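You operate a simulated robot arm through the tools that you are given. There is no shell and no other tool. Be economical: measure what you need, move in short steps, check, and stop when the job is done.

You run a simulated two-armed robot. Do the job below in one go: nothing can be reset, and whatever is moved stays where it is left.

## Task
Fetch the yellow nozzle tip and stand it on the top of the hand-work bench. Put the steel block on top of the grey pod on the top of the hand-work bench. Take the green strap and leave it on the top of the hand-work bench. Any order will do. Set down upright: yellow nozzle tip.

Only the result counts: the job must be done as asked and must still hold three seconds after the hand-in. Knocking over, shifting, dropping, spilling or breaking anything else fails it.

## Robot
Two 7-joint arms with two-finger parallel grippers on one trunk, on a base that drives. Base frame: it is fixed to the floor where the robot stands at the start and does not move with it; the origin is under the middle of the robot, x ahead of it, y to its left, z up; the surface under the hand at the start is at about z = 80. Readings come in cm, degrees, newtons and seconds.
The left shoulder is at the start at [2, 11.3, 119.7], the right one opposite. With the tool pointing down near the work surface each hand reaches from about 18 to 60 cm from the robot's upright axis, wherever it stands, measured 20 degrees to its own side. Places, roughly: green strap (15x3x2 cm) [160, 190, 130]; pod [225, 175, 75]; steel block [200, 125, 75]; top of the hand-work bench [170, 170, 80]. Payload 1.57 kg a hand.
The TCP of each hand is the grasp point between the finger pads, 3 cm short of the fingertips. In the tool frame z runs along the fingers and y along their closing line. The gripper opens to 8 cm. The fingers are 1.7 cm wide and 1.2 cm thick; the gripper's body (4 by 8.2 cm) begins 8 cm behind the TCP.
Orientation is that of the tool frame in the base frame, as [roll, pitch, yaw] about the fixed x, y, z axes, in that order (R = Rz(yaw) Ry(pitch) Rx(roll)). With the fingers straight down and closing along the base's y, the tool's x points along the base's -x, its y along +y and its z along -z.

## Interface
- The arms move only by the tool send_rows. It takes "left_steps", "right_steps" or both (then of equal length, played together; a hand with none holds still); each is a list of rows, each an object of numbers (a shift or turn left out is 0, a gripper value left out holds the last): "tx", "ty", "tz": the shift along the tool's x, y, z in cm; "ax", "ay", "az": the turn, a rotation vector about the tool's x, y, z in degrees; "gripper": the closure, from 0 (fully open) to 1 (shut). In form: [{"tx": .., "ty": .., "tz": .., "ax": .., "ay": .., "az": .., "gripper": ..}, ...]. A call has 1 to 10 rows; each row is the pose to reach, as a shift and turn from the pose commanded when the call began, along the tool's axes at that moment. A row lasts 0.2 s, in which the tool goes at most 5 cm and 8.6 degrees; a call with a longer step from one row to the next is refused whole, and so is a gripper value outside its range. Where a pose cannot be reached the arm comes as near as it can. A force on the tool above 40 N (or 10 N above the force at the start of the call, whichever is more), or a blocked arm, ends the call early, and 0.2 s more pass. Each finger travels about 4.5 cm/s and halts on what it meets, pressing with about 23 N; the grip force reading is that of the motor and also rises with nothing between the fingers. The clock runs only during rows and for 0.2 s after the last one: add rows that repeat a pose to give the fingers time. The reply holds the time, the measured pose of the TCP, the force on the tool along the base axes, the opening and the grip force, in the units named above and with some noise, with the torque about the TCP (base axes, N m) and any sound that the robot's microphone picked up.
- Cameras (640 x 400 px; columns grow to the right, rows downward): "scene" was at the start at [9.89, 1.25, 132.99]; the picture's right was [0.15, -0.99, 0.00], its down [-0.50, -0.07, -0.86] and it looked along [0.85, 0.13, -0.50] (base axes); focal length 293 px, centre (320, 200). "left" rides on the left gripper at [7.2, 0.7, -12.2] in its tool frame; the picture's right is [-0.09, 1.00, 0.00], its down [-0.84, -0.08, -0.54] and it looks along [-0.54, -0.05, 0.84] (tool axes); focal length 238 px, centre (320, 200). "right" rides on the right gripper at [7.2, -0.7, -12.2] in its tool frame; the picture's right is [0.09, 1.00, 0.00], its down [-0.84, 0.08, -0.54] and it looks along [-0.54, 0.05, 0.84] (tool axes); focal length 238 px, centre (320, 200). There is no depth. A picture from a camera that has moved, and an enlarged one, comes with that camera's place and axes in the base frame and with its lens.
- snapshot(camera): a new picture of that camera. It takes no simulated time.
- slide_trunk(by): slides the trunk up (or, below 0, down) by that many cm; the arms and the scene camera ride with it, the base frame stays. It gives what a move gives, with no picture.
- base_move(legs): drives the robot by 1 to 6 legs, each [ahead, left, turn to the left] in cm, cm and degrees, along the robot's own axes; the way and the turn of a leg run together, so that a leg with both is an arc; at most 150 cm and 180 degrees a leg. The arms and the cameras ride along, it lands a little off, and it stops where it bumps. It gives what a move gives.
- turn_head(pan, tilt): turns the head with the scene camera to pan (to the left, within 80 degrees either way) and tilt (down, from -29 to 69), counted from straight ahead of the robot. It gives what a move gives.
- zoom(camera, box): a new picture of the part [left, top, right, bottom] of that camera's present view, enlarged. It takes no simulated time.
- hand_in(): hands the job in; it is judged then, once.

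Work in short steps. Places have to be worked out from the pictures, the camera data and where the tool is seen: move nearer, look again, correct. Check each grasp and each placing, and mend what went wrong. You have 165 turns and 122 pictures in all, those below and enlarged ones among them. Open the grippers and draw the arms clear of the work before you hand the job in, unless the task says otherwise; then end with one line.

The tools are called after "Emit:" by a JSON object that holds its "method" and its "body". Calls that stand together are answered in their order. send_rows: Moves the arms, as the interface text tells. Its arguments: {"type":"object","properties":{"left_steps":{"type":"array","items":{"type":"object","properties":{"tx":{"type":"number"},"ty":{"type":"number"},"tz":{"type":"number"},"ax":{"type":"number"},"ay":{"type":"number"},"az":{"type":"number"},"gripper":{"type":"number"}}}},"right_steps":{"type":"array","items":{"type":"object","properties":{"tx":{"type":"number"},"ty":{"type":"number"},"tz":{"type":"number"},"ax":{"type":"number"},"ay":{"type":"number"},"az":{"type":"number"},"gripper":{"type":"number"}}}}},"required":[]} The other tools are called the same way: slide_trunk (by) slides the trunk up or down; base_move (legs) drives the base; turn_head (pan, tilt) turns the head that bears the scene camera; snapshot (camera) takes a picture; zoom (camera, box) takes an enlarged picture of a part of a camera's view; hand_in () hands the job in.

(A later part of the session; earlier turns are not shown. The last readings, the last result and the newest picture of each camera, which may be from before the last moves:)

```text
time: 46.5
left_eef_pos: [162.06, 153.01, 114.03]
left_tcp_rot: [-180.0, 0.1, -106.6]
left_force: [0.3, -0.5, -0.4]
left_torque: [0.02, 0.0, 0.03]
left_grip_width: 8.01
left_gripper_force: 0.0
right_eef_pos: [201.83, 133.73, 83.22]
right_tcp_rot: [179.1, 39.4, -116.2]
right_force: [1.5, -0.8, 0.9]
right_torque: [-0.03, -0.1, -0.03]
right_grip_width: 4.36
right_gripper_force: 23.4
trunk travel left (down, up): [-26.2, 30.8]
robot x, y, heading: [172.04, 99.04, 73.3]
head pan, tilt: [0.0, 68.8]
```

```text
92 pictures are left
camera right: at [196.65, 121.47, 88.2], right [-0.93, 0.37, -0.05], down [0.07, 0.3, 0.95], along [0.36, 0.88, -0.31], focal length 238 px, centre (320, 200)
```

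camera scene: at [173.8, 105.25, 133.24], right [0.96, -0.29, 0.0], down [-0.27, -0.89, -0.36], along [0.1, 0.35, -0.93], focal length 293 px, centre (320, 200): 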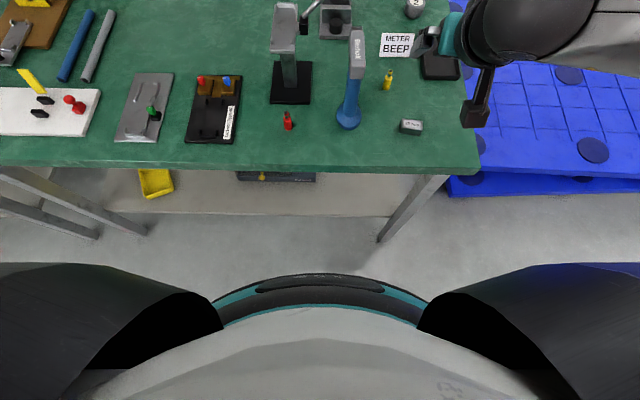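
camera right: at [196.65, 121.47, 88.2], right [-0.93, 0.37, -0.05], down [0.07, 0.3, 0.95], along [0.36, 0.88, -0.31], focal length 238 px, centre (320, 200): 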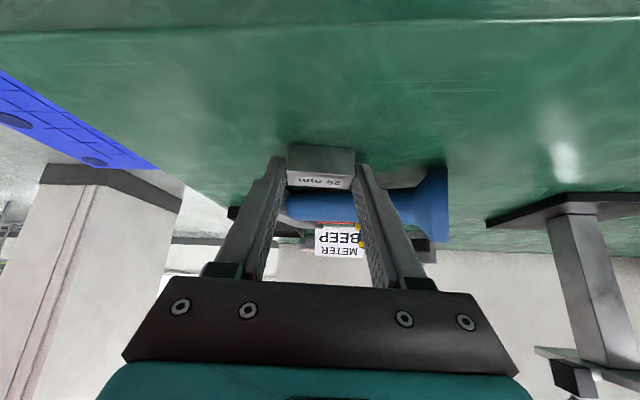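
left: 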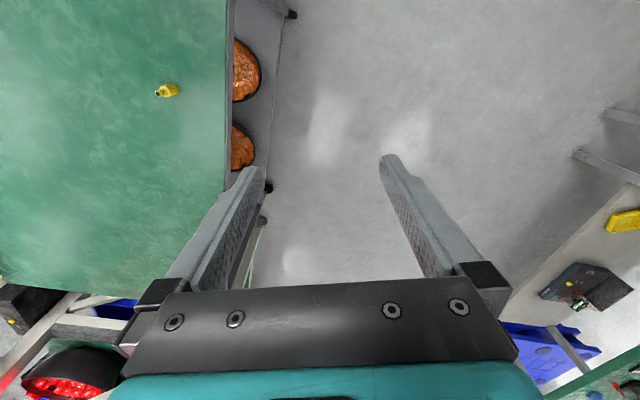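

The block is gripped (4.36 cm). I'll lift it vertically by 20 cm and check.

Emit:
{"method": "send_rows", "body": {"right_steps": [{"tx": -1.3, "tz": -1.55}, {"tx": -4.2, "tz": -5}, {"tx": -7.1, "tz": -8.5}, {"tx": -10, "tz": -12}, {"tx": -12.9, "tz": -15.3}, {"tx": -12.9, "tz": -15.3}]}}

Emit:
{"method": "snapshot", "body": {"camera": "right"}}

Emit:
{"method": "turn_head", "body": {"pan": -20, "tilt": 50}}

Emit:
{"method": "snapshot", "body": {"camera": "scene"}}

```text
time: 47.9
left_eef_pos: [162.04, 152.85, 113.94]
left_tcp_rot: [179.9, 0.1, -106.6]
left_force: [0.0, 0.9, 0.0]
left_torque: [0.01, -0.02, -0.02]
left_grip_width: 8.02
left_gripper_force: 0.0
right_eef_pos: [202.23, 133.8, 103.35]
right_tcp_rot: [179.2, 39.2, -116.1]
right_force: [-0.1, -0.2, -2.7]
right_torque: [-0.03, 0.04, -0.02]
right_grip_width: 4.37
right_gripper_force: 23.3
trunk travel left (down, up): [-26.2, 30.8]
robot x, y, heading: [171.99, 99.06, 73.4]
head pan, tilt: [0.0, 68.8]
```

```text
91 pictures are left
camera right: at [197.08, 121.69, 108.23], right [-0.93, 0.37, -0.05], down [0.07, 0.3, 0.95], along [0.36, 0.88, -0.31], focal length 238 px, centre (320, 200)
```

right: 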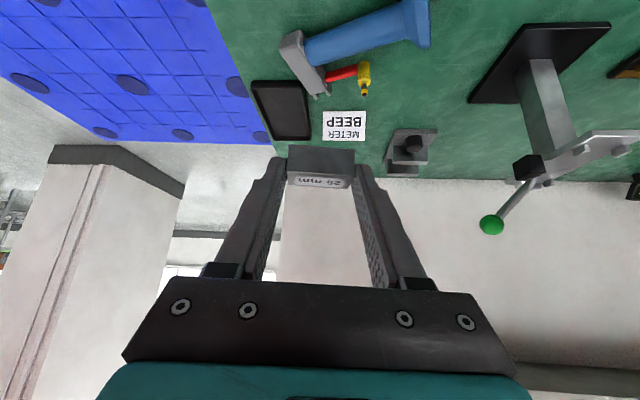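

```text
time: 48.8
left_eef_pos: [162.03, 152.95, 113.99]
left_tcp_rot: [180.0, 0.0, -106.6]
left_force: [0.6, -0.1, 0.3]
left_torque: [0.02, 0.03, 0.01]
left_grip_width: 7.97
left_gripper_force: 0.1
right_eef_pos: [202.26, 133.8, 103.3]
right_tcp_rot: [179.2, 39.4, -116.2]
right_force: [-0.2, 0.0, -1.7]
right_torque: [-0.02, 0.04, 0.01]
right_grip_width: 4.35
right_gripper_force: 22.7
trunk travel left (down, up): [-26.2, 30.8]
robot x, y, heading: [171.69, 98.98, 73.5]
head pan, tilt: [-20.0, 50.0]
```

```text
90 pictures are left
camera scene: at [176.8, 106.07, 131.33], right [0.8, -0.6, 0.0], down [-0.46, -0.62, -0.64], along [0.38, 0.52, -0.77], focal length 293 px, centre (320, 200)
```

scene: 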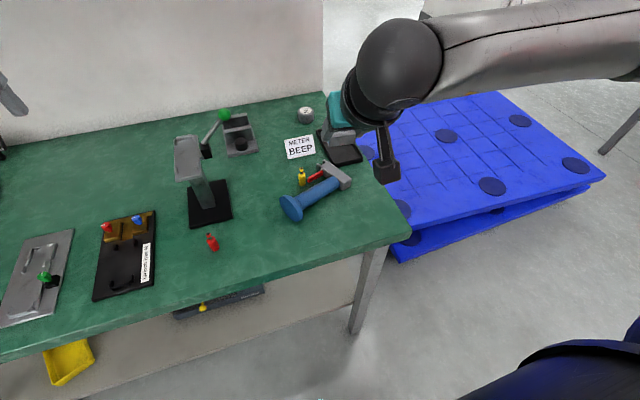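

Problem: the blue meter has been knocked over, probably during the descent. The nozzle still stands. I'll look closely, since I'll have to stand the meter up again.

Emit:
{"method": "zoom", "body": {"camera": "scene", "box": [260, 90, 400, 230]}}

Emit:
{"method": "zoom", "body": {"camera": "right", "box": [240, 0, 460, 140]}}

```text
2.86 times, centred on (330, 160) of scene
camera zoom: at [176.8, 106.07, 131.33], right [0.8, -0.6, 0.0], down [-0.46, -0.62, -0.64], along [0.38, 0.52, -0.77], focal length 836 px, centre (291, 314)
```

zoom: 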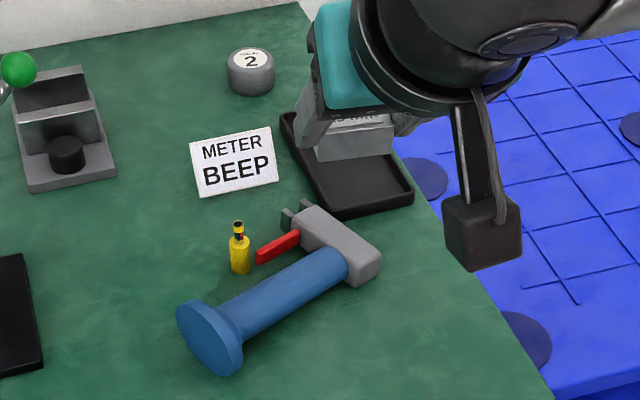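

```text
2.86 times, centred on (350, 70) of right
camera zoom: at [197.07, 121.71, 108.19], right [-0.93, 0.37, -0.05], down [0.07, 0.3, 0.95], along [0.36, 0.88, -0.31], focal length 681 px, centre (234, 571)
```

zoom: 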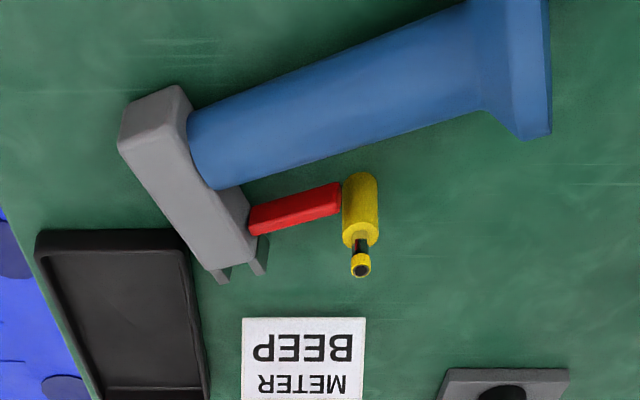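

The nozzle is standing and the trigger of the fallen tool lies right beside it. I'll place the held block first, then move the nozzle aside and stand the blue tool back up. I'll drive ahead 12 cm with the block held high.

Emit:
{"method": "base_move", "body": {"legs": [[12, 0, 0]]}}

Emit:
{"method": "snapshot", "body": {"camera": "scene"}}

```text
time: 50.0
left_eef_pos: [165.42, 164.55, 113.9]
left_tcp_rot: [180.0, 0.1, -106.7]
left_force: [0.3, -0.3, 0.7]
left_torque: [0.0, 0.03, -0.01]
left_grip_width: 8.0
left_gripper_force: 0.1
right_eef_pos: [205.64, 145.47, 103.26]
right_tcp_rot: [179.2, 39.1, -116.2]
right_force: [0.2, 0.4, -2.2]
right_torque: [-0.06, -0.03, 0.03]
right_grip_width: 4.36
right_gripper_force: 22.9
trunk travel left (down, up): [-26.2, 30.8]
robot x, y, heading: [175.62, 110.35, 73.3]
head pan, tilt: [-20.0, 50.0]
```

```text
87 pictures are left
camera scene: at [180.27, 117.65, 131.32], right [0.8, -0.6, 0.0], down [-0.46, -0.62, -0.64], along [0.38, 0.51, -0.77], focal length 293 px, centre (320, 200)
```

scene: 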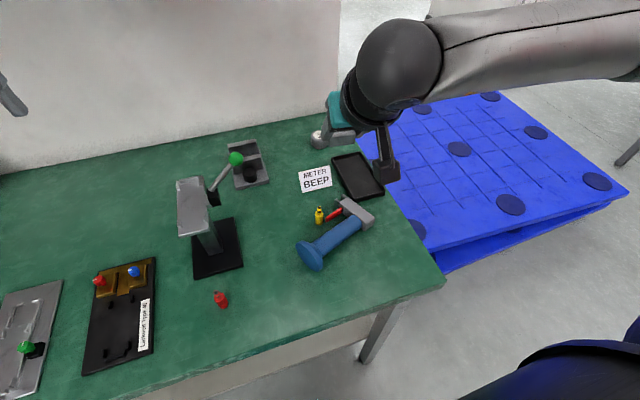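

I'll extend forward to above the pod at z ≈ 98.

Emit:
{"method": "send_rows", "body": {"right_steps": [{"tx": -3.1, "tz": 2.5}, {"tx": -6.2, "tz": 5.0}, {"tx": -9.3, "tz": 7.6}, {"tx": -12.4, "tz": 10.1}, {"tx": -15.5, "tz": 12.6, "ty": -0.2}, {"tx": -18.6, "tz": 15.2, "ty": -0.4}, {"tx": -17, "tz": 17.2, "ty": -0.4}, {"tx": -15.4, "tz": 19.1, "ty": -0.4}, {"tx": -15.4, "tz": 19.1, "ty": -0.4}]}}

Emit:
{"method": "snapshot", "body": {"camera": "scene"}}

Emit:
{"method": "snapshot", "body": {"camera": "right"}}

```text
time: 52.0
left_eef_pos: [165.43, 164.51, 114.08]
left_tcp_rot: [-180.0, 0.0, -106.7]
left_force: [-0.8, -0.7, 0.0]
left_torque: [-0.01, 0.02, 0.03]
left_grip_width: 8.01
left_gripper_force: 0.0
right_eef_pos: [216.33, 167.05, 98.15]
right_tcp_rot: [179.0, 39.3, -116.3]
right_force: [-0.4, -0.1, -2.6]
right_torque: [-0.01, 0.0, 0.0]
right_grip_width: 4.37
right_gripper_force: 22.7
trunk travel left (down, up): [-26.2, 30.8]
robot x, y, heading: [175.16, 110.58, 73.3]
head pan, tilt: [-20.0, 50.0]
```

```text
86 pictures are left
camera scene: at [180.24, 117.54, 131.34], right [0.8, -0.6, 0.0], down [-0.46, -0.61, -0.64], along [0.38, 0.52, -0.77], focal length 293 px, centre (320, 200)
```

scene: 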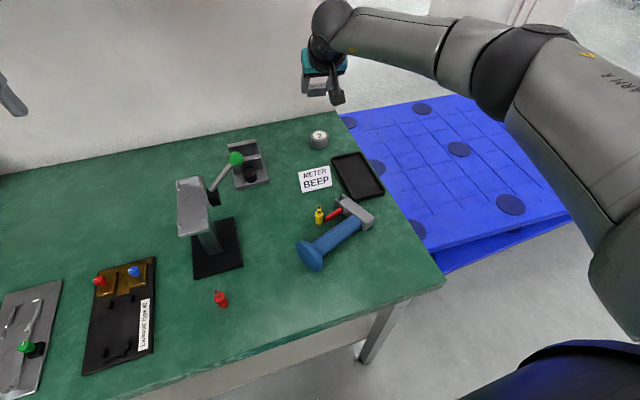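

```text
85 pictures are left
camera right: at [211.17, 154.81, 103.01], right [-0.93, 0.37, -0.05], down [0.07, 0.3, 0.95], along [0.36, 0.88, -0.31], focal length 238 px, centre (320, 200)
```

right: 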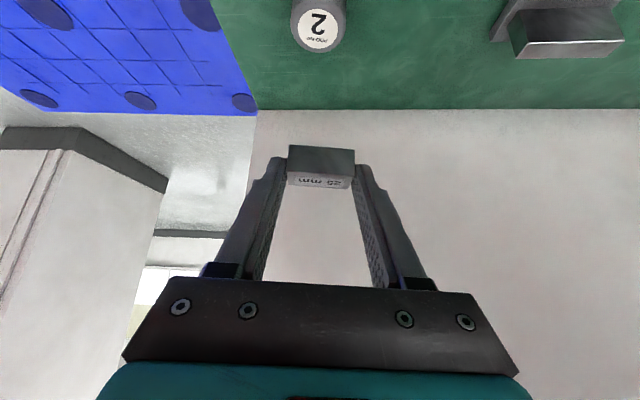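

The block is over the pod: the pod's centre is [217.5, 168.3] and the block's is about [217.2, 168.5]. I'll descend 9.5 cm and check.

Emit:
{"method": "send_rows", "body": {"right_steps": [{"tx": 2.5, "tz": 3.1}, {"tx": 4.5, "tz": 5.5}, {"tx": 6.0, "tz": 7.35}, {"tx": 6.0, "tz": 7.35}]}}

Emit:
{"method": "snapshot", "body": {"camera": "right"}}

Emit:
{"method": "zoom", "body": {"camera": "scene", "box": [270, 90, 370, 165]}}

```text
time: 53.0
left_eef_pos: [165.38, 164.45, 114.04]
left_tcp_rot: [-180.0, 0.0, -106.6]
left_force: [0.1, -0.4, 0.0]
left_torque: [0.02, 0.01, -0.01]
left_grip_width: 8.0
left_gripper_force: 0.1
right_eef_pos: [216.29, 167.01, 88.69]
right_tcp_rot: [179.1, 39.3, -116.2]
right_force: [-0.1, 0.1, -0.9]
right_torque: [-0.05, 0.02, -0.02]
right_grip_width: 4.33
right_gripper_force: 22.6
trunk travel left (down, up): [-26.2, 30.8]
robot x, y, heading: [175.17, 110.82, 73.7]
head pan, tilt: [-20.0, 50.0]
```

```text
84 pictures are left
camera right: at [211.14, 154.78, 93.61], right [-0.93, 0.37, -0.05], down [0.07, 0.3, 0.95], along [0.36, 0.88, -0.31], focal length 238 px, centre (320, 200)
```

right: 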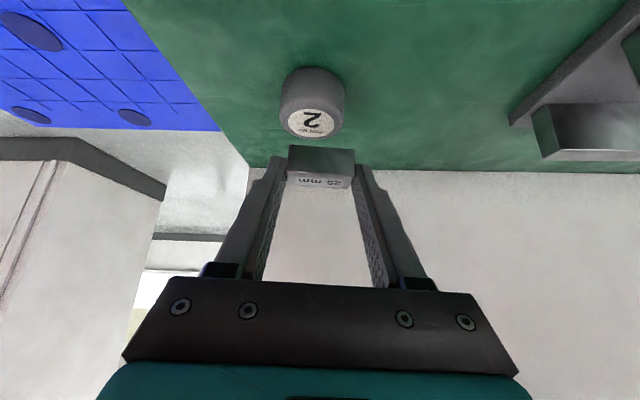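

```text
5.33 times, centred on (320, 128) of scene
camera zoom: at [180.24, 117.54, 131.34], right [0.8, -0.6, 0.0], down [-0.46, -0.61, -0.64], along [0.38, 0.52, -0.77], focal length 1561 px, centre (320, 587)
```

zoom: 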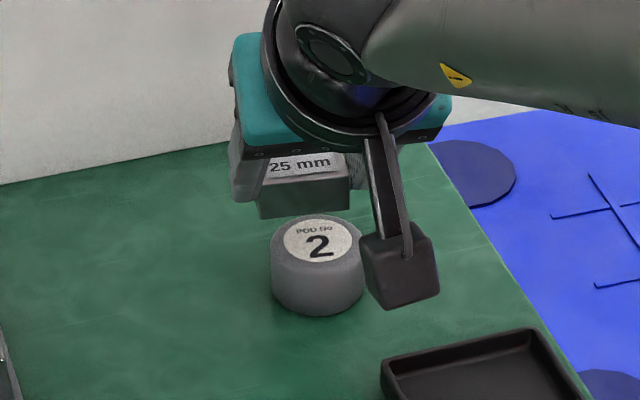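

The block sits about 0.7 cm left and 0.4 cm beyond the pod's centre. I'll correct that and lower gently.

Emit:
{"method": "send_rows", "body": {"right_steps": [{"tx": 0.3, "tz": -0.25, "ty": -0.7}, {"tx": 1.0, "tz": 0.6, "ty": -0.7}, {"tx": 1.5, "tz": 1.2, "ty": -0.7}, {"tx": 1.5, "tz": 1.2, "ty": -0.7}]}}

Emit:
{"method": "zoom", "body": {"camera": "scene", "box": [270, 90, 370, 165]}}

Emit:
{"method": "zoom", "body": {"camera": "right", "box": [240, 60, 400, 220]}}

```text
time: 54.0
left_eef_pos: [165.47, 164.39, 113.85]
left_tcp_rot: [-180.0, 0.0, -106.6]
left_force: [0.3, -0.5, 0.3]
left_torque: [0.02, -0.02, -0.02]
left_grip_width: 8.0
left_gripper_force: 0.0
right_eef_pos: [216.67, 166.3, 86.88]
right_tcp_rot: [179.3, 39.3, -116.2]
right_force: [0.1, -1.0, -1.5]
right_torque: [-0.05, -0.01, -0.04]
right_grip_width: 4.38
right_gripper_force: 23.3
trunk travel left (down, up): [-26.2, 30.8]
robot x, y, heading: [175.33, 110.37, 73.1]
head pan, tilt: [-20.0, 50.0]
```

```text
5.33 times, centred on (320, 128) of scene
camera zoom: at [180.24, 117.55, 131.33], right [0.8, -0.6, 0.0], down [-0.46, -0.61, -0.64], along [0.38, 0.52, -0.77], focal length 1561 px, centre (320, 587)
```

zoom: 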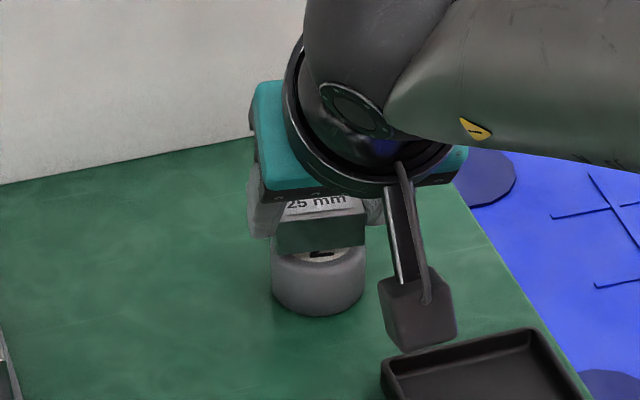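

```text
2.50 times, centred on (320, 140) of right
camera zoom: at [211.57, 154.09, 91.75], right [-0.93, 0.37, -0.05], down [0.07, 0.3, 0.95], along [0.36, 0.88, -0.31], focal length 596 px, centre (320, 350)
```

zoom: 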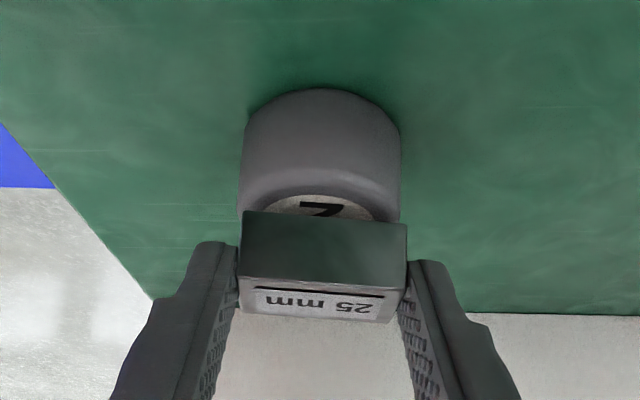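

Well centred. I'll lower in small steps until contact.

Emit:
{"method": "send_rows", "body": {"right_steps": [{"tx": 0.2, "tz": 0.24}, {"tx": 0.38, "tz": 0.46}, {"tx": 0.38, "tz": 0.46}]}}

```text
time: 54.8
left_eef_pos: [165.49, 164.46, 113.94]
left_tcp_rot: [-180.0, 0.0, -106.6]
left_force: [0.8, 0.7, 0.8]
left_torque: [0.0, -0.02, 0.02]
left_grip_width: 8.03
left_gripper_force: 0.0
right_eef_pos: [216.76, 166.2, 86.33]
right_tcp_rot: [179.0, 39.3, -116.3]
right_force: [0.0, 0.0, -1.2]
right_torque: [-0.03, -0.01, -0.01]
right_grip_width: 4.35
right_gripper_force: 23.7
trunk travel left (down, up): [-26.2, 30.8]
robot x, y, heading: [175.28, 110.5, 73.2]
head pan, tilt: [-20.0, 50.0]
```

Emit:
{"method": "send_rows", "body": {"right_steps": [{"tx": 0.16, "tz": 0.2}, {"tx": 0.32, "tz": 0.39}, {"tx": 0.32, "tz": 0.39}]}}

Emit:
{"method": "zoom", "body": {"camera": "right", "box": [240, 60, 400, 220]}}

```text
time: 55.6
left_eef_pos: [165.35, 164.18, 114.03]
left_tcp_rot: [180.0, 0.2, -106.6]
left_force: [0.6, 0.1, -0.1]
left_torque: [0.0, 0.0, -0.01]
left_grip_width: 8.0
left_gripper_force: 0.1
right_eef_pos: [216.75, 166.37, 86.31]
right_tcp_rot: [178.9, 39.7, -116.2]
right_force: [1.5, -1.4, 18.7]
right_torque: [0.3, -0.26, -0.07]
right_grip_width: 4.37
right_gripper_force: 22.5
trunk travel left (down, up): [-26.2, 30.8]
robot x, y, heading: [175.68, 110.56, 73.2]
head pan, tilt: [-20.0, 50.0]
```

```text
2.50 times, centred on (320, 140) of right
camera zoom: at [211.53, 154.1, 91.04], right [-0.93, 0.37, -0.05], down [0.07, 0.3, 0.95], along [0.36, 0.88, -0.3], focal length 596 px, centre (320, 350)
```

zoom: 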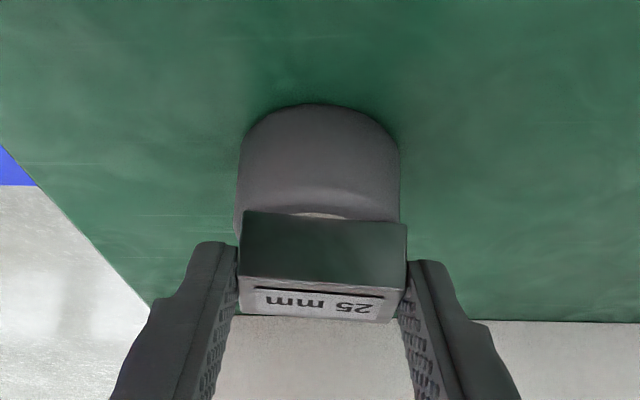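

Contact at 18.7 N. I'll ease off slightly, open, and rise vertically.

Emit:
{"method": "send_rows", "body": {"right_steps": [{"tx": -0.16, "tz": -0.2}, {"tx": -0.16, "tz": -0.2, "gripper": 0.35}, {"tx": -0.16, "tz": -0.2, "gripper": 0.2}, {"tx": -0.16, "tz": -0.2, "gripper": 0.2}, {"tx": -0.16, "tz": -0.2, "gripper": 0.2}, {"tx": -2.0, "tz": -2.4}, {"tx": -4.5, "tz": -5.5}, {"tx": -7.2, "tz": -8.8}, {"tx": -9.8, "tz": -12}, {"tx": -9.8, "tz": -12}]}}

Emit:
{"method": "snapshot", "body": {"camera": "right"}}

Emit:
{"method": "snapshot", "body": {"camera": "scene"}}

```text
time: 57.8
left_eef_pos: [165.45, 164.4, 113.95]
left_tcp_rot: [-180.0, 0.0, -106.6]
left_force: [0.1, 0.4, 0.6]
left_torque: [0.01, 0.01, 0.01]
left_grip_width: 7.99
left_gripper_force: 0.0
right_eef_pos: [216.9, 166.29, 101.35]
right_tcp_rot: [179.2, 39.4, -116.2]
right_force: [-0.3, 0.1, -0.2]
right_torque: [0.04, -0.01, 0.01]
right_grip_width: 6.38
right_gripper_force: 0.1
trunk travel left (down, up): [-26.2, 30.8]
robot x, y, heading: [175.29, 110.45, 73.2]
head pan, tilt: [-20.0, 50.0]
```

```text
79 pictures are left
camera right: at [211.69, 154.03, 106.28], right [-0.93, 0.37, -0.05], down [0.07, 0.3, 0.95], along [0.36, 0.88, -0.31], focal length 238 px, centre (320, 200)
```

right: 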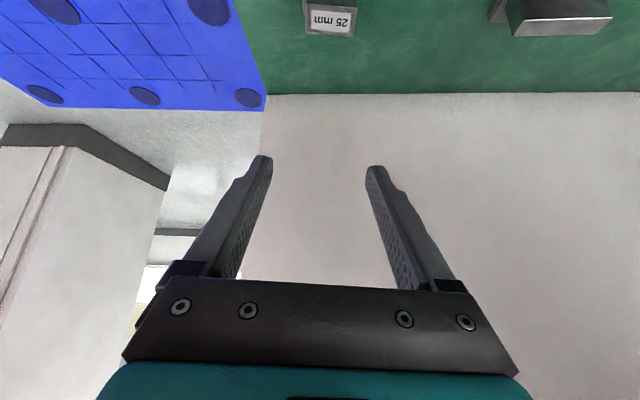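

```text
78 pictures are left
camera scene: at [180.24, 117.54, 131.33], right [0.8, -0.6, 0.0], down [-0.46, -0.61, -0.64], along [0.38, 0.52, -0.77], focal length 293 px, centre (320, 200)
```

scene: 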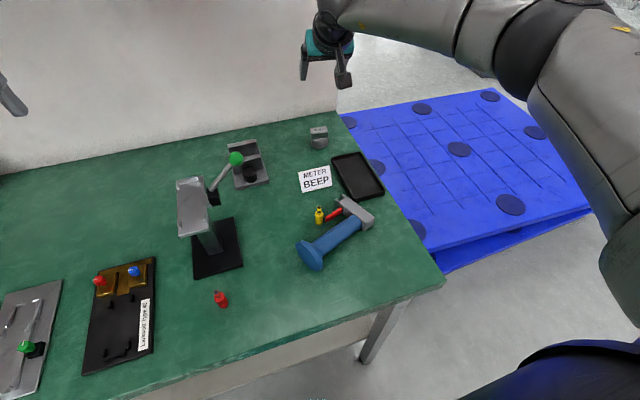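

The block rests on the pod. I'll retract the hand up and back, then untilt it.

Emit:
{"method": "send_rows", "body": {"right_steps": [{"tx": -3.1, "tz": -3.8}, {"tx": -6.3, "tz": -7.7}, {"tx": -3.2, "tz": -10.2}, {"tx": -0.1, "tz": -12.8}, {"tx": 3, "tz": -15.3}, {"tx": 6.1, "tz": -17.8}, {"tx": 9.2, "tz": -20.3}, {"tx": 12.3, "tz": -22.9}, {"tx": 12.3, "tz": -22.9}]}}

Emit:
{"method": "send_rows", "body": {"right_steps": [{"ay": 8}, {"ay": 16}, {"ay": 24}, {"ay": 32}, {"ay": 39.4}, {"ay": 39.4}]}}

Emit:
{"method": "snapshot", "body": {"camera": "right"}}

```text
refused: row 2 steps farther than a row can; nothing moved
```

```text
time: 59.2
left_eef_pos: [165.56, 164.48, 113.98]
left_tcp_rot: [180.0, 0.0, -106.6]
left_force: [-0.4, -0.7, -0.7]
left_torque: [0.0, 0.0, 0.05]
left_grip_width: 7.99
left_gripper_force: 0.0
right_eef_pos: [211.9, 160.09, 101.33]
right_tcp_rot: [179.3, -0.3, -115.6]
right_force: [1.3, 0.0, -0.1]
right_torque: [0.0, 0.02, 0.05]
right_grip_width: 6.41
right_gripper_force: 0.1
right hand out of reach, approached as far as the arm can: row 3, 4, 5, 6
trunk travel left (down, up): [-26.2, 30.8]
robot x, y, heading: [175.44, 110.46, 73.3]
head pan, tilt: [-20.0, 50.0]
```

```text
77 pictures are left
camera right: at [209.56, 153.48, 113.62], right [-0.94, 0.35, 0.01], down [0.3, 0.79, 0.54], along [0.18, 0.51, -0.84], focal length 238 px, centre (320, 200)
```

right: 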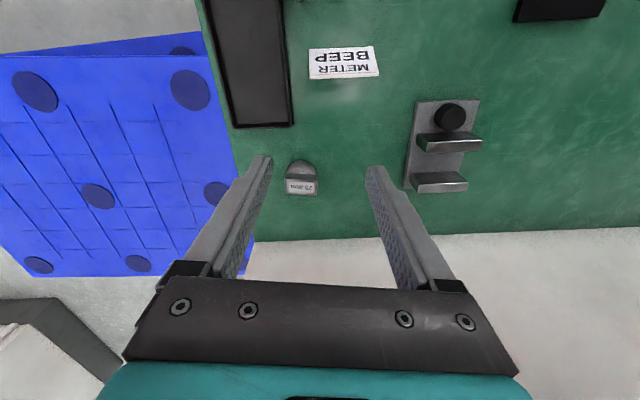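

No harm done; the block is still on the pod. I'll go above the nozzle and look straight down at the fallen tool.

Emit:
{"method": "send_rows", "body": {"right_steps": [{"tz": -4}, {"tx": 4, "ty": 0.8, "tz": -5}, {"tx": 8, "ty": 1.6, "tz": -6}, {"tx": 12, "ty": 2.3, "tz": -6}, {"tx": 16, "ty": 3.1, "tz": -6}, {"tx": 20, "ty": 3.1, "tz": -6}, {"tx": 20, "ty": 3.1, "tz": -6}]}}

Emit:
{"method": "snapshot", "body": {"camera": "right"}}

Emit:
{"method": "turn_head", "body": {"pan": -35, "tilt": 55}}

Emit:
{"method": "snapshot", "body": {"camera": "scene"}}

```text
time: 60.8
left_eef_pos: [165.48, 164.5, 113.95]
left_tcp_rot: [179.9, -0.1, -106.6]
left_force: [0.1, -0.5, -0.1]
left_torque: [-0.02, 0.01, 0.0]
left_grip_width: 8.0
left_gripper_force: 0.1
right_eef_pos: [200.7, 143.52, 107.51]
right_tcp_rot: [179.5, -0.1, -115.7]
right_force: [-0.4, 0.7, -0.4]
right_torque: [-0.03, 0.04, -0.01]
right_grip_width: 6.39
right_gripper_force: 0.1
trunk travel left (down, up): [-26.2, 30.8]
robot x, y, heading: [175.48, 110.87, 73.4]
head pan, tilt: [-20.0, 50.0]
```

```text
76 pictures are left
camera right: at [198.23, 136.69, 119.73], right [-0.94, 0.35, 0.01], down [0.3, 0.79, 0.54], along [0.18, 0.51, -0.84], focal length 238 px, centre (320, 200)
```

right: 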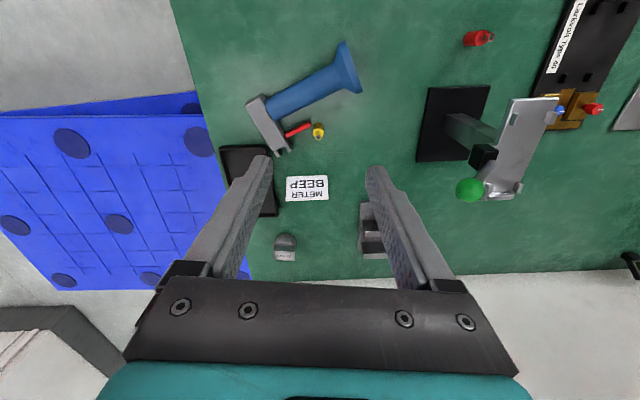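

```text
time: 61.6
left_eef_pos: [165.5, 164.44, 113.99]
left_tcp_rot: [180.0, -0.1, -106.7]
left_force: [-0.3, -0.1, 0.5]
left_torque: [0.0, 0.0, -0.03]
left_grip_width: 8.01
left_gripper_force: 0.0
right_eef_pos: [200.61, 143.47, 107.53]
right_tcp_rot: [179.3, -0.1, -115.5]
right_force: [0.9, -0.4, 0.3]
right_torque: [0.01, 0.01, -0.03]
right_grip_width: 6.38
right_gripper_force: 0.0
trunk travel left (down, up): [-26.2, 30.8]
robot x, y, heading: [175.23, 110.34, 73.4]
head pan, tilt: [-35.0, 55.0]
```

```text
75 pictures are left
camera scene: at [181.28, 115.84, 130.69], right [0.62, -0.78, 0.0], down [-0.64, -0.51, -0.57], along [0.45, 0.36, -0.82], focal length 293 px, centre (320, 200)
```

scene: 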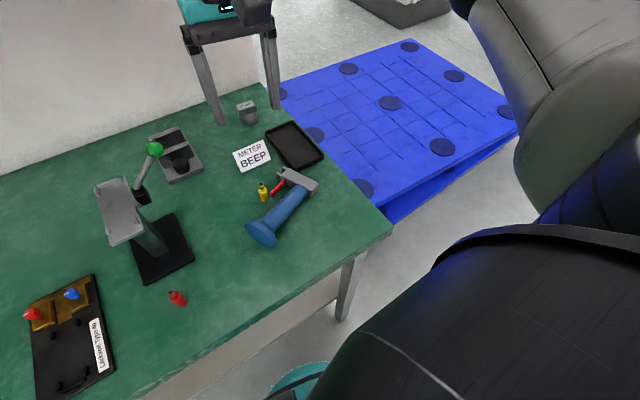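

Emit:
{"method": "zoom", "body": {"camera": "scene", "box": [220, 140, 340, 260]}}

Emit:
{"method": "zoom", "body": {"camera": "right", "box": [230, 30, 390, 170]}}

```text
3.33 times, centred on (280, 200) of scene
camera zoom: at [181.28, 115.84, 130.69], right [0.62, -0.78, 0.0], down [-0.64, -0.51, -0.57], along [0.45, 0.36, -0.82], focal length 976 px, centre (453, 200)
```

zoom: 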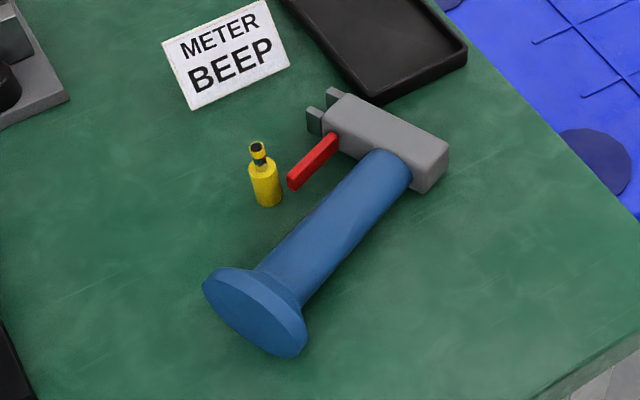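

```text
2.86 times, centred on (310, 100) of right
camera zoom: at [198.24, 136.72, 119.74], right [-0.94, 0.35, 0.01], down [0.3, 0.79, 0.54], along [0.18, 0.51, -0.84], focal length 681 px, centre (349, 486)
```

zoom: 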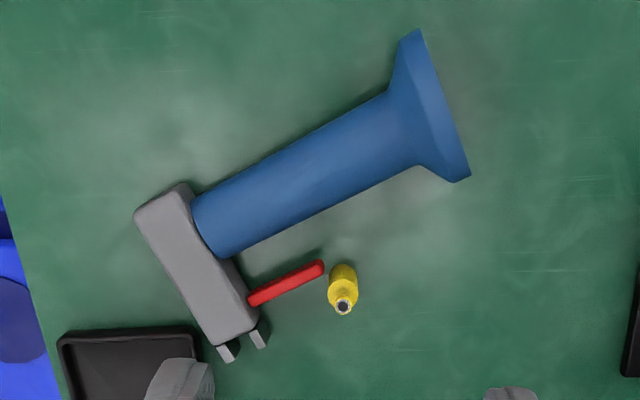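

The trigger tip is about 0.3 cm from the nozzle without touching it. Before standing the tool up I'll move the nozzle out of the way. To miss the trigger I'll rotate the gripper so it closes along azimuth ~37°, centred above the nozzle.

Emit:
{"method": "send_rows", "body": {"right_steps": [{"tx": -0.5, "az": -8, "gripper": 0.45}, {"tx": -1, "az": -16}, {"tx": -1.5, "az": -24}, {"tx": -2, "az": -32}, {"tx": -2.5, "az": -40}, {"tx": -3, "az": -48}, {"tx": -3.47, "ty": 0.16, "az": -56}, {"tx": -3.47, "ty": 0.16, "az": -62}, {"tx": -3.47, "ty": 0.16, "az": -62}]}}

Emit:
{"method": "snapshot", "body": {"camera": "right"}}

```text
time: 63.6
left_eef_pos: [165.36, 164.44, 113.77]
left_tcp_rot: [-180.0, 0.1, -106.6]
left_force: [-0.3, 0.5, -0.5]
left_torque: [0.01, -0.03, -0.05]
left_grip_width: 8.03
left_gripper_force: 0.1
right_eef_pos: [201.74, 145.23, 107.5]
right_tcp_rot: [178.5, 0.5, -56.2]
right_force: [0.7, -0.3, -0.2]
right_torque: [-0.01, 0.02, -0.01]
right_grip_width: 4.4
right_gripper_force: 0.1
right hand out of reach, approached as far as the arm can: row 8, 9
trunk travel left (down, up): [-26.2, 30.8]
robot x, y, heading: [175.67, 110.32, 73.3]
head pan, tilt: [-35.0, 55.0]
```

```text
72 pictures are left
camera right: at [206.51, 139.72, 119.62], right [-0.78, -0.63, 0.02], down [-0.52, 0.65, 0.55], along [-0.36, 0.42, -0.83], focal length 238 px, centre (320, 200)
```

right: 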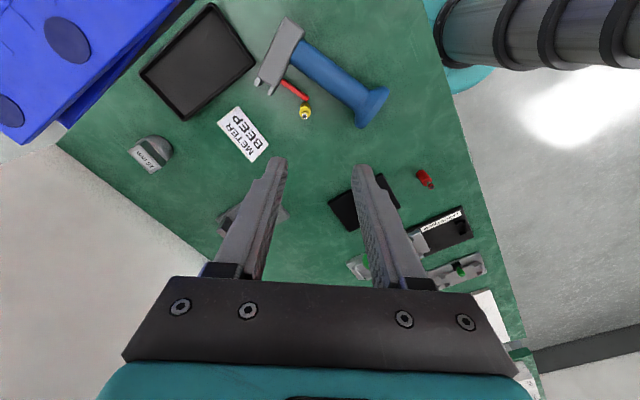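

The wrist limit is near yaw −56°. I'll back off to about −61°, centre over the nozzle, lower to z ≈ 92 and check.

Emit:
{"method": "send_rows", "body": {"right_steps": [{"tx": -1.1, "ty": -1.0, "az": 5}, {"tx": -1.1, "ty": -1.0, "az": 5, "tz": 4}, {"tx": -1.1, "ty": -1.0, "az": 5, "tz": 8}, {"tx": -1.1, "ty": -1.0, "az": 5, "tz": 12}, {"tx": -1.1, "ty": -1.0, "az": 5, "tz": 15}, {"tx": -1.1, "ty": -1.0, "az": 5, "tz": 15}]}}

Emit:
{"method": "snapshot", "body": {"camera": "right"}}

Emit:
{"method": "zoom", "body": {"camera": "scene", "box": [200, 110, 340, 250]}}

```text
time: 65.0
left_eef_pos: [165.35, 164.4, 113.89]
left_tcp_rot: [-180.0, 0.0, -106.5]
left_force: [-0.4, 0.4, -0.1]
left_torque: [0.01, -0.01, -0.01]
left_grip_width: 8.01
left_gripper_force: 0.1
right_eef_pos: [201.73, 146.59, 92.45]
right_tcp_rot: [179.6, 0.5, -58.6]
right_force: [0.0, -0.1, -0.1]
right_torque: [-0.01, -0.01, -0.04]
right_grip_width: 4.4
right_gripper_force: 0.1
trunk travel left (down, up): [-26.2, 30.8]
robot x, y, heading: [175.43, 110.59, 73.2]
head pan, tilt: [-35.0, 55.0]
```

```text
71 pictures are left
camera right: at [206.09, 140.92, 104.69], right [-0.8, -0.6, 0.01], down [-0.5, 0.67, 0.55], along [-0.33, 0.44, -0.84], focal length 238 px, centre (320, 200)
```

right: 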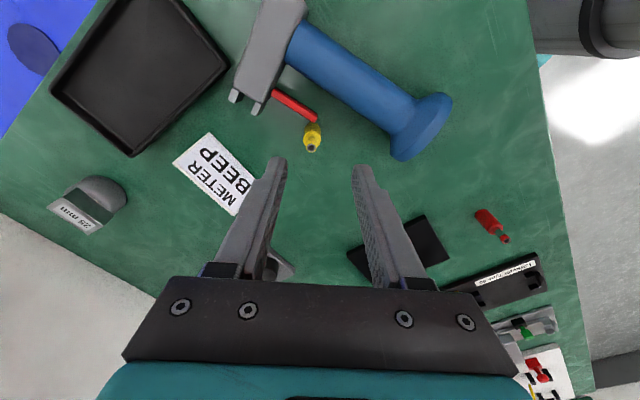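

```text
2.86 times, centred on (270, 180) of scene
camera zoom: at [181.29, 115.83, 130.69], right [0.62, -0.78, 0.0], down [-0.64, -0.51, -0.57], along [0.45, 0.36, -0.82], focal length 836 px, centre (463, 257)
```

zoom: 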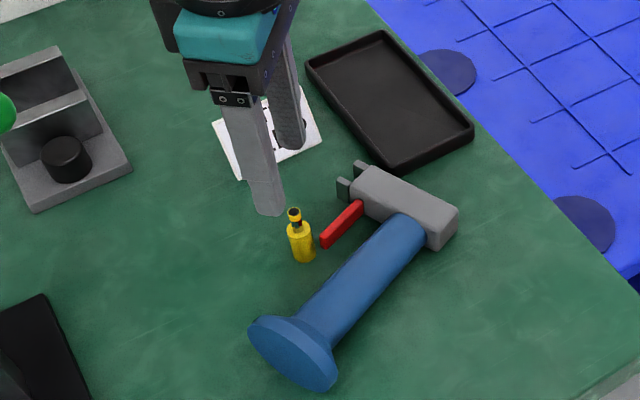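

The nozzle is at about [202.4, 146.7]. I'll adjust 0.6 cm and descend to z ≈ 84.

Emit:
{"method": "send_rows", "body": {"right_steps": [{"tx": 0.18, "ty": -0.6}, {"tx": 0.18, "ty": -0.6, "tz": 3}, {"tx": 0.18, "ty": -0.6, "tz": 5}, {"tx": 0.18, "ty": -0.6, "tz": 5}]}}

Emit:
{"method": "zoom", "body": {"camera": "right", "box": [220, 80, 420, 220]}}

Emit:
{"method": "zoom", "body": {"camera": "scene", "box": [220, 140, 320, 240]}}

```text
time: 66.0
left_eef_pos: [165.42, 164.36, 113.96]
left_tcp_rot: [-180.0, 0.0, -106.6]
left_force: [1.3, -0.7, -0.1]
left_torque: [-0.02, -0.03, -0.01]
left_grip_width: 8.02
left_gripper_force: 0.0
right_eef_pos: [202.34, 146.88, 87.63]
right_tcp_rot: [179.7, 0.4, -58.7]
right_force: [-0.7, 0.0, -0.6]
right_torque: [0.0, 0.01, 0.0]
right_grip_width: 4.38
right_gripper_force: 0.0
trunk travel left (down, up): [-26.2, 30.8]
robot x, y, heading: [175.51, 110.1, 73.1]
head pan, tilt: [-35.0, 55.0]
```

```text
2.86 times, centred on (320, 150) of right
camera zoom: at [206.62, 141.08, 99.72], right [-0.8, -0.6, 0.0], down [-0.49, 0.67, 0.55], along [-0.33, 0.44, -0.83], focal length 681 px, centre (320, 343)
```

zoom: 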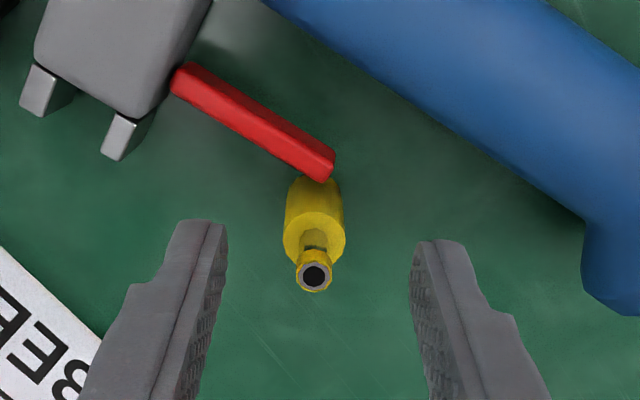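

```text
4.00 times, centred on (270, 190) of scene
camera zoom: at [181.29, 115.83, 130.68], right [0.62, -0.78, 0.0], down [-0.64, -0.51, -0.57], along [0.45, 0.36, -0.82], focal length 1171 px, centre (520, 240)
```

zoom: 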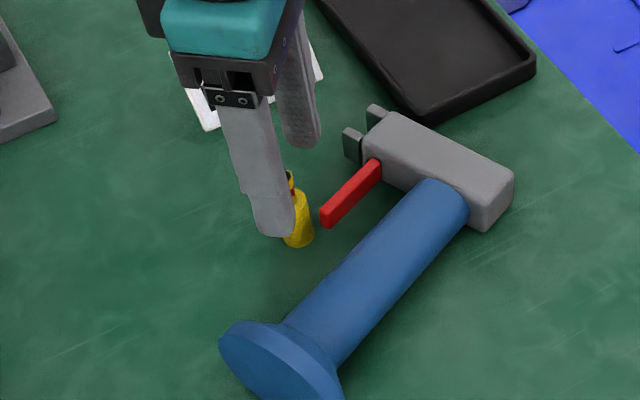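

The nozzle is centred between the fingers. I'll descend the last 3.8 cm and close.

Emit:
{"method": "send_rows", "body": {"right_steps": [{"tz": 2}, {"tz": 3.8}, {"tz": 3.8}, {"tz": 3.8, "gripper": 1}, {"tz": 3.8, "gripper": 1}, {"tz": 3.8, "gripper": 1}, {"tz": 3.8, "gripper": 1}]}}

Emit:
{"method": "zoom", "body": {"camera": "right", "box": [220, 80, 420, 220]}}

```text
time: 67.6
left_eef_pos: [165.45, 164.55, 113.95]
left_tcp_rot: [180.0, 0.1, -106.5]
left_force: [-0.4, 0.1, 0.4]
left_torque: [0.0, -0.01, -0.01]
left_grip_width: 7.99
left_gripper_force: 0.0
right_eef_pos: [202.06, 146.95, 83.96]
right_tcp_rot: [180.0, 0.8, -58.8]
right_force: [2.2, -1.9, 21.4]
right_torque: [-0.04, 0.08, -0.05]
right_grip_width: 1.42
right_gripper_force: 22.8
right hand out of reach, approached as far as the arm can: row 2, 3, 4, 5, 6
trunk travel left (down, up): [-26.2, 30.8]
robot x, y, heading: [175.31, 110.48, 73.4]
head pan, tilt: [-35.0, 55.0]
```

```text
2.86 times, centred on (320, 150) of right
camera zoom: at [206.47, 141.12, 96.11], right [-0.8, -0.59, 0.0], down [-0.49, 0.67, 0.55], along [-0.33, 0.45, -0.83], focal length 681 px, centre (320, 343)
```

zoom: 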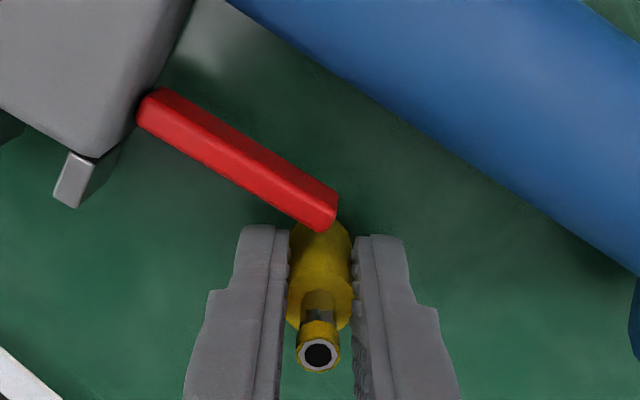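

The nozzle is gripped (1.42 cm). I'll lift it slowly, straight up.

Emit:
{"method": "send_rows", "body": {"right_steps": [{"tz": -1}, {"tz": -3}, {"tz": -6}, {"tz": -10}, {"tz": -14}, {"tz": -14}]}}

Emit:
{"method": "snapshot", "body": {"camera": "right"}}

Emit:
{"method": "snapshot", "body": {"camera": "scene"}}

```text
time: 69.0
left_eef_pos: [165.49, 164.46, 113.97]
left_tcp_rot: [179.9, 0.0, -106.6]
left_force: [0.3, 0.5, -0.6]
left_torque: [0.0, -0.02, 0.0]
left_grip_width: 8.0
left_gripper_force: 0.1
right_eef_pos: [202.51, 146.75, 95.79]
right_tcp_rot: [179.8, 0.4, -59.0]
right_force: [1.3, 0.2, 0.1]
right_torque: [-0.02, -0.02, -0.01]
right_grip_width: 1.45
right_gripper_force: 22.7
right hand out of reach, approached as far as the arm can: row 5, 6
trunk travel left (down, up): [-26.2, 30.8]
robot x, y, heading: [175.19, 110.11, 73.5]
head pan, tilt: [-35.0, 55.0]
```

```text
66 pictures are left
camera right: at [206.76, 140.99, 107.87], right [-0.81, -0.59, 0.0], down [-0.49, 0.67, 0.55], along [-0.33, 0.44, -0.84], focal length 238 px, centre (320, 200)
```

right: 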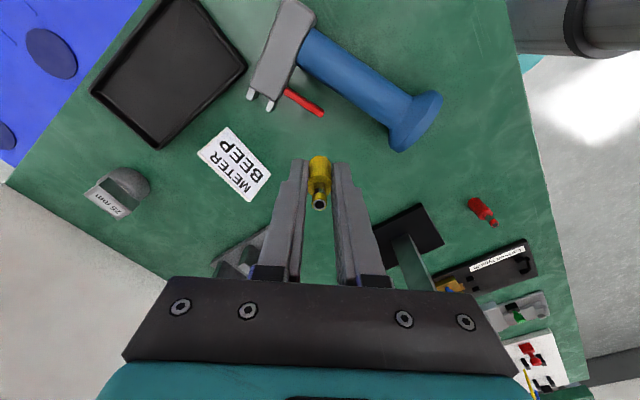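

```text
65 pictures are left
camera scene: at [181.28, 115.82, 130.68], right [0.62, -0.78, 0.0], down [-0.64, -0.51, -0.57], along [0.45, 0.36, -0.82], focal length 293 px, centre (320, 200)
```

scene: 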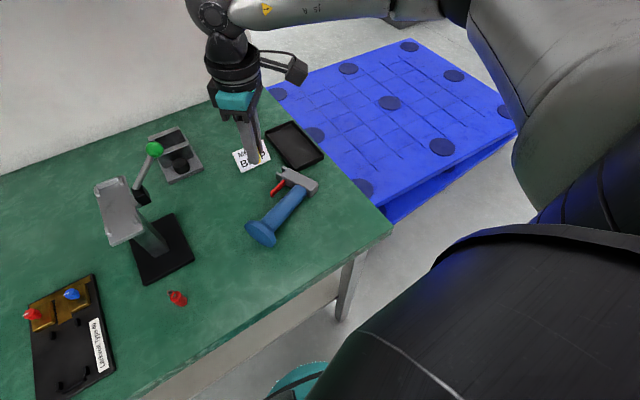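

The nozzle is held and the sign is untouched. I'll turn the wrist back to a comfortable yaw and move to a clear spot near the front right, about [206, 131].

Emit:
{"method": "send_rows", "body": {"right_steps": [{"az": 8}, {"az": 16}, {"az": 24, "tx": 3, "ty": 1}, {"az": 32, "tx": 6, "ty": 2}, {"az": 40, "tx": 9, "ty": 3}, {"az": 48, "tx": 12, "ty": 4}, {"az": 48, "tx": 15.3, "ty": 5.1}, {"az": 48, "tx": 15.3, "ty": 5.1}]}}

Emit:
{"method": "snapshot", "body": {"camera": "right"}}

Emit:
{"method": "snapshot", "body": {"camera": "scene"}}

```text
time: 70.8
left_eef_pos: [165.52, 164.52, 113.98]
left_tcp_rot: [-180.0, 0.0, -106.6]
left_force: [0.0, 0.4, 0.7]
left_torque: [-0.01, 0.01, 0.02]
left_grip_width: 8.0
left_gripper_force: 0.0
right_eef_pos: [205.97, 130.9, 95.73]
right_tcp_rot: [179.4, 0.1, -106.6]
right_force: [-0.4, 0.3, 0.0]
right_torque: [0.0, -0.02, 0.03]
right_grip_width: 1.47
right_gripper_force: 22.6
trunk travel left (down, up): [-26.2, 30.8]
robot x, y, heading: [175.64, 110.57, 73.5]
head pan, tilt: [-35.0, 55.0]
```

```text
64 pictures are left
camera right: at [204.63, 123.94, 107.81], right [-0.98, 0.2, 0.01], down [0.17, 0.82, 0.54], along [0.1, 0.53, -0.84], focal length 238 px, centre (320, 200)
```

right: 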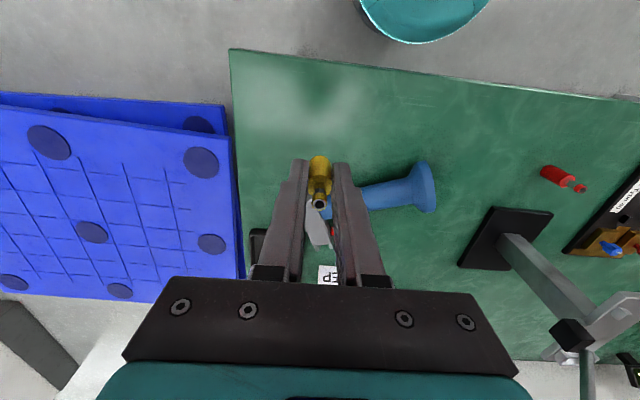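

```text
63 pictures are left
camera scene: at [181.28, 115.86, 130.68], right [0.62, -0.78, 0.0], down [-0.64, -0.51, -0.57], along [0.45, 0.36, -0.82], focal length 293 px, centre (320, 200)
```

scene: 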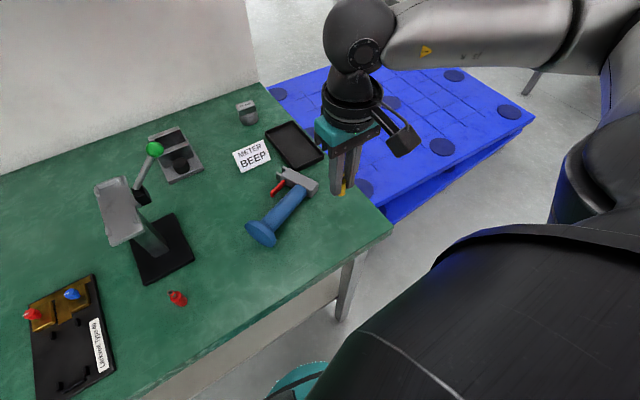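

The spot is clear. I'll lower the nozzle to just above the bench, then step down to contact.

Emit:
{"method": "send_rows", "body": {"right_steps": [{"tz": 4}, {"tz": 8}, {"tz": 10.5}, {"tz": 11.2}, {"tz": 11.2}]}}

Emit:
{"method": "zoom", "body": {"camera": "scene", "box": [300, 140, 400, 240]}}

```text
time: 72.0
left_eef_pos: [165.43, 164.4, 114.08]
left_tcp_rot: [180.0, 0.0, -106.5]
left_force: [0.8, -0.4, 0.5]
left_torque: [0.01, 0.01, 0.0]
left_grip_width: 8.03
left_gripper_force: 0.0
right_eef_pos: [205.86, 131.08, 84.45]
right_tcp_rot: [179.3, 0.0, -106.6]
right_force: [-0.5, 0.0, -0.7]
right_torque: [-0.02, -0.02, 0.0]
right_grip_width: 1.47
right_gripper_force: 22.9
trunk travel left (down, up): [-26.2, 30.8]
robot x, y, heading: [175.38, 110.33, 73.5]
head pan, tilt: [-35.0, 55.0]
```

```text
4.00 times, centred on (350, 190) of scene
camera zoom: at [181.29, 115.83, 130.69], right [0.62, -0.78, 0.0], down [-0.64, -0.51, -0.57], along [0.45, 0.36, -0.82], focal length 1171 px, centre (200, 240)
```

zoom: 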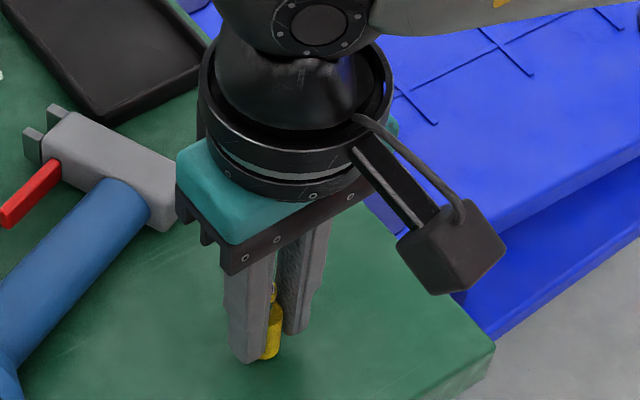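

Emit:
{"method": "send_rows", "body": {"right_steps": [{"tz": 0.3}, {"tz": 0.5}, {"tz": 0.5}]}}

```text
time: 72.8
left_eef_pos: [165.35, 164.48, 114.06]
left_tcp_rot: [-179.9, -0.1, -106.6]
left_force: [0.1, 0.8, -0.4]
left_torque: [0.0, 0.02, -0.01]
left_grip_width: 7.99
left_gripper_force: 0.1
right_eef_pos: [205.69, 131.19, 84.05]
right_tcp_rot: [179.2, 0.1, -106.6]
right_force: [-1.0, -1.1, 9.1]
right_torque: [-0.05, -0.03, 0.03]
right_grip_width: 1.45
right_gripper_force: 23.2
trunk travel left (down, up): [-26.2, 30.8]
robot x, y, heading: [175.36, 110.57, 73.7]
head pan, tilt: [-35.0, 55.0]
```

Contact at 9 N. I'll release the nozzle and rise.

Emit:
{"method": "send_rows", "body": {"right_steps": [{"tz": -0.1, "gripper": 0.7}, {"tz": -0.1, "gripper": 0.5}, {"tz": -0.1, "gripper": 0.4}, {"tz": -0.1, "gripper": 0.4}, {"tz": -3}, {"tz": -7}, {"tz": -11}, {"tz": -15}, {"tz": -19}, {"tz": -23}]}}

Emit:
{"method": "snapshot", "body": {"camera": "scene"}}

```text
time: 75.0
left_eef_pos: [165.48, 164.44, 114.02]
left_tcp_rot: [179.9, 0.0, -106.6]
left_force: [0.3, 0.1, 1.2]
left_torque: [0.01, -0.02, -0.01]
left_grip_width: 7.98
left_gripper_force: 0.2
right_eef_pos: [206.03, 131.05, 106.88]
right_tcp_rot: [179.4, -0.1, -106.6]
right_force: [0.3, 0.9, 0.2]
right_torque: [-0.02, -0.01, 0.01]
right_grip_width: 4.81
right_gripper_force: 0.1
trunk travel left (down, up): [-26.2, 30.8]
robot x, y, heading: [174.87, 110.36, 73.3]
head pan, tilt: [-35.0, 55.0]
```

```text
61 pictures are left
camera scene: at [181.27, 115.84, 130.68], right [0.62, -0.78, 0.0], down [-0.64, -0.51, -0.57], along [0.45, 0.36, -0.82], focal length 293 px, centre (320, 200)
```

scene: 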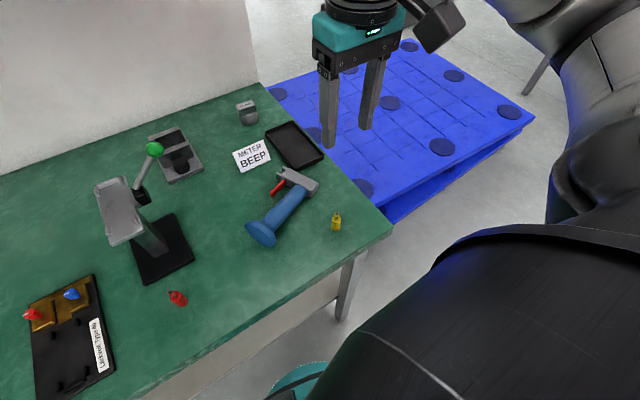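

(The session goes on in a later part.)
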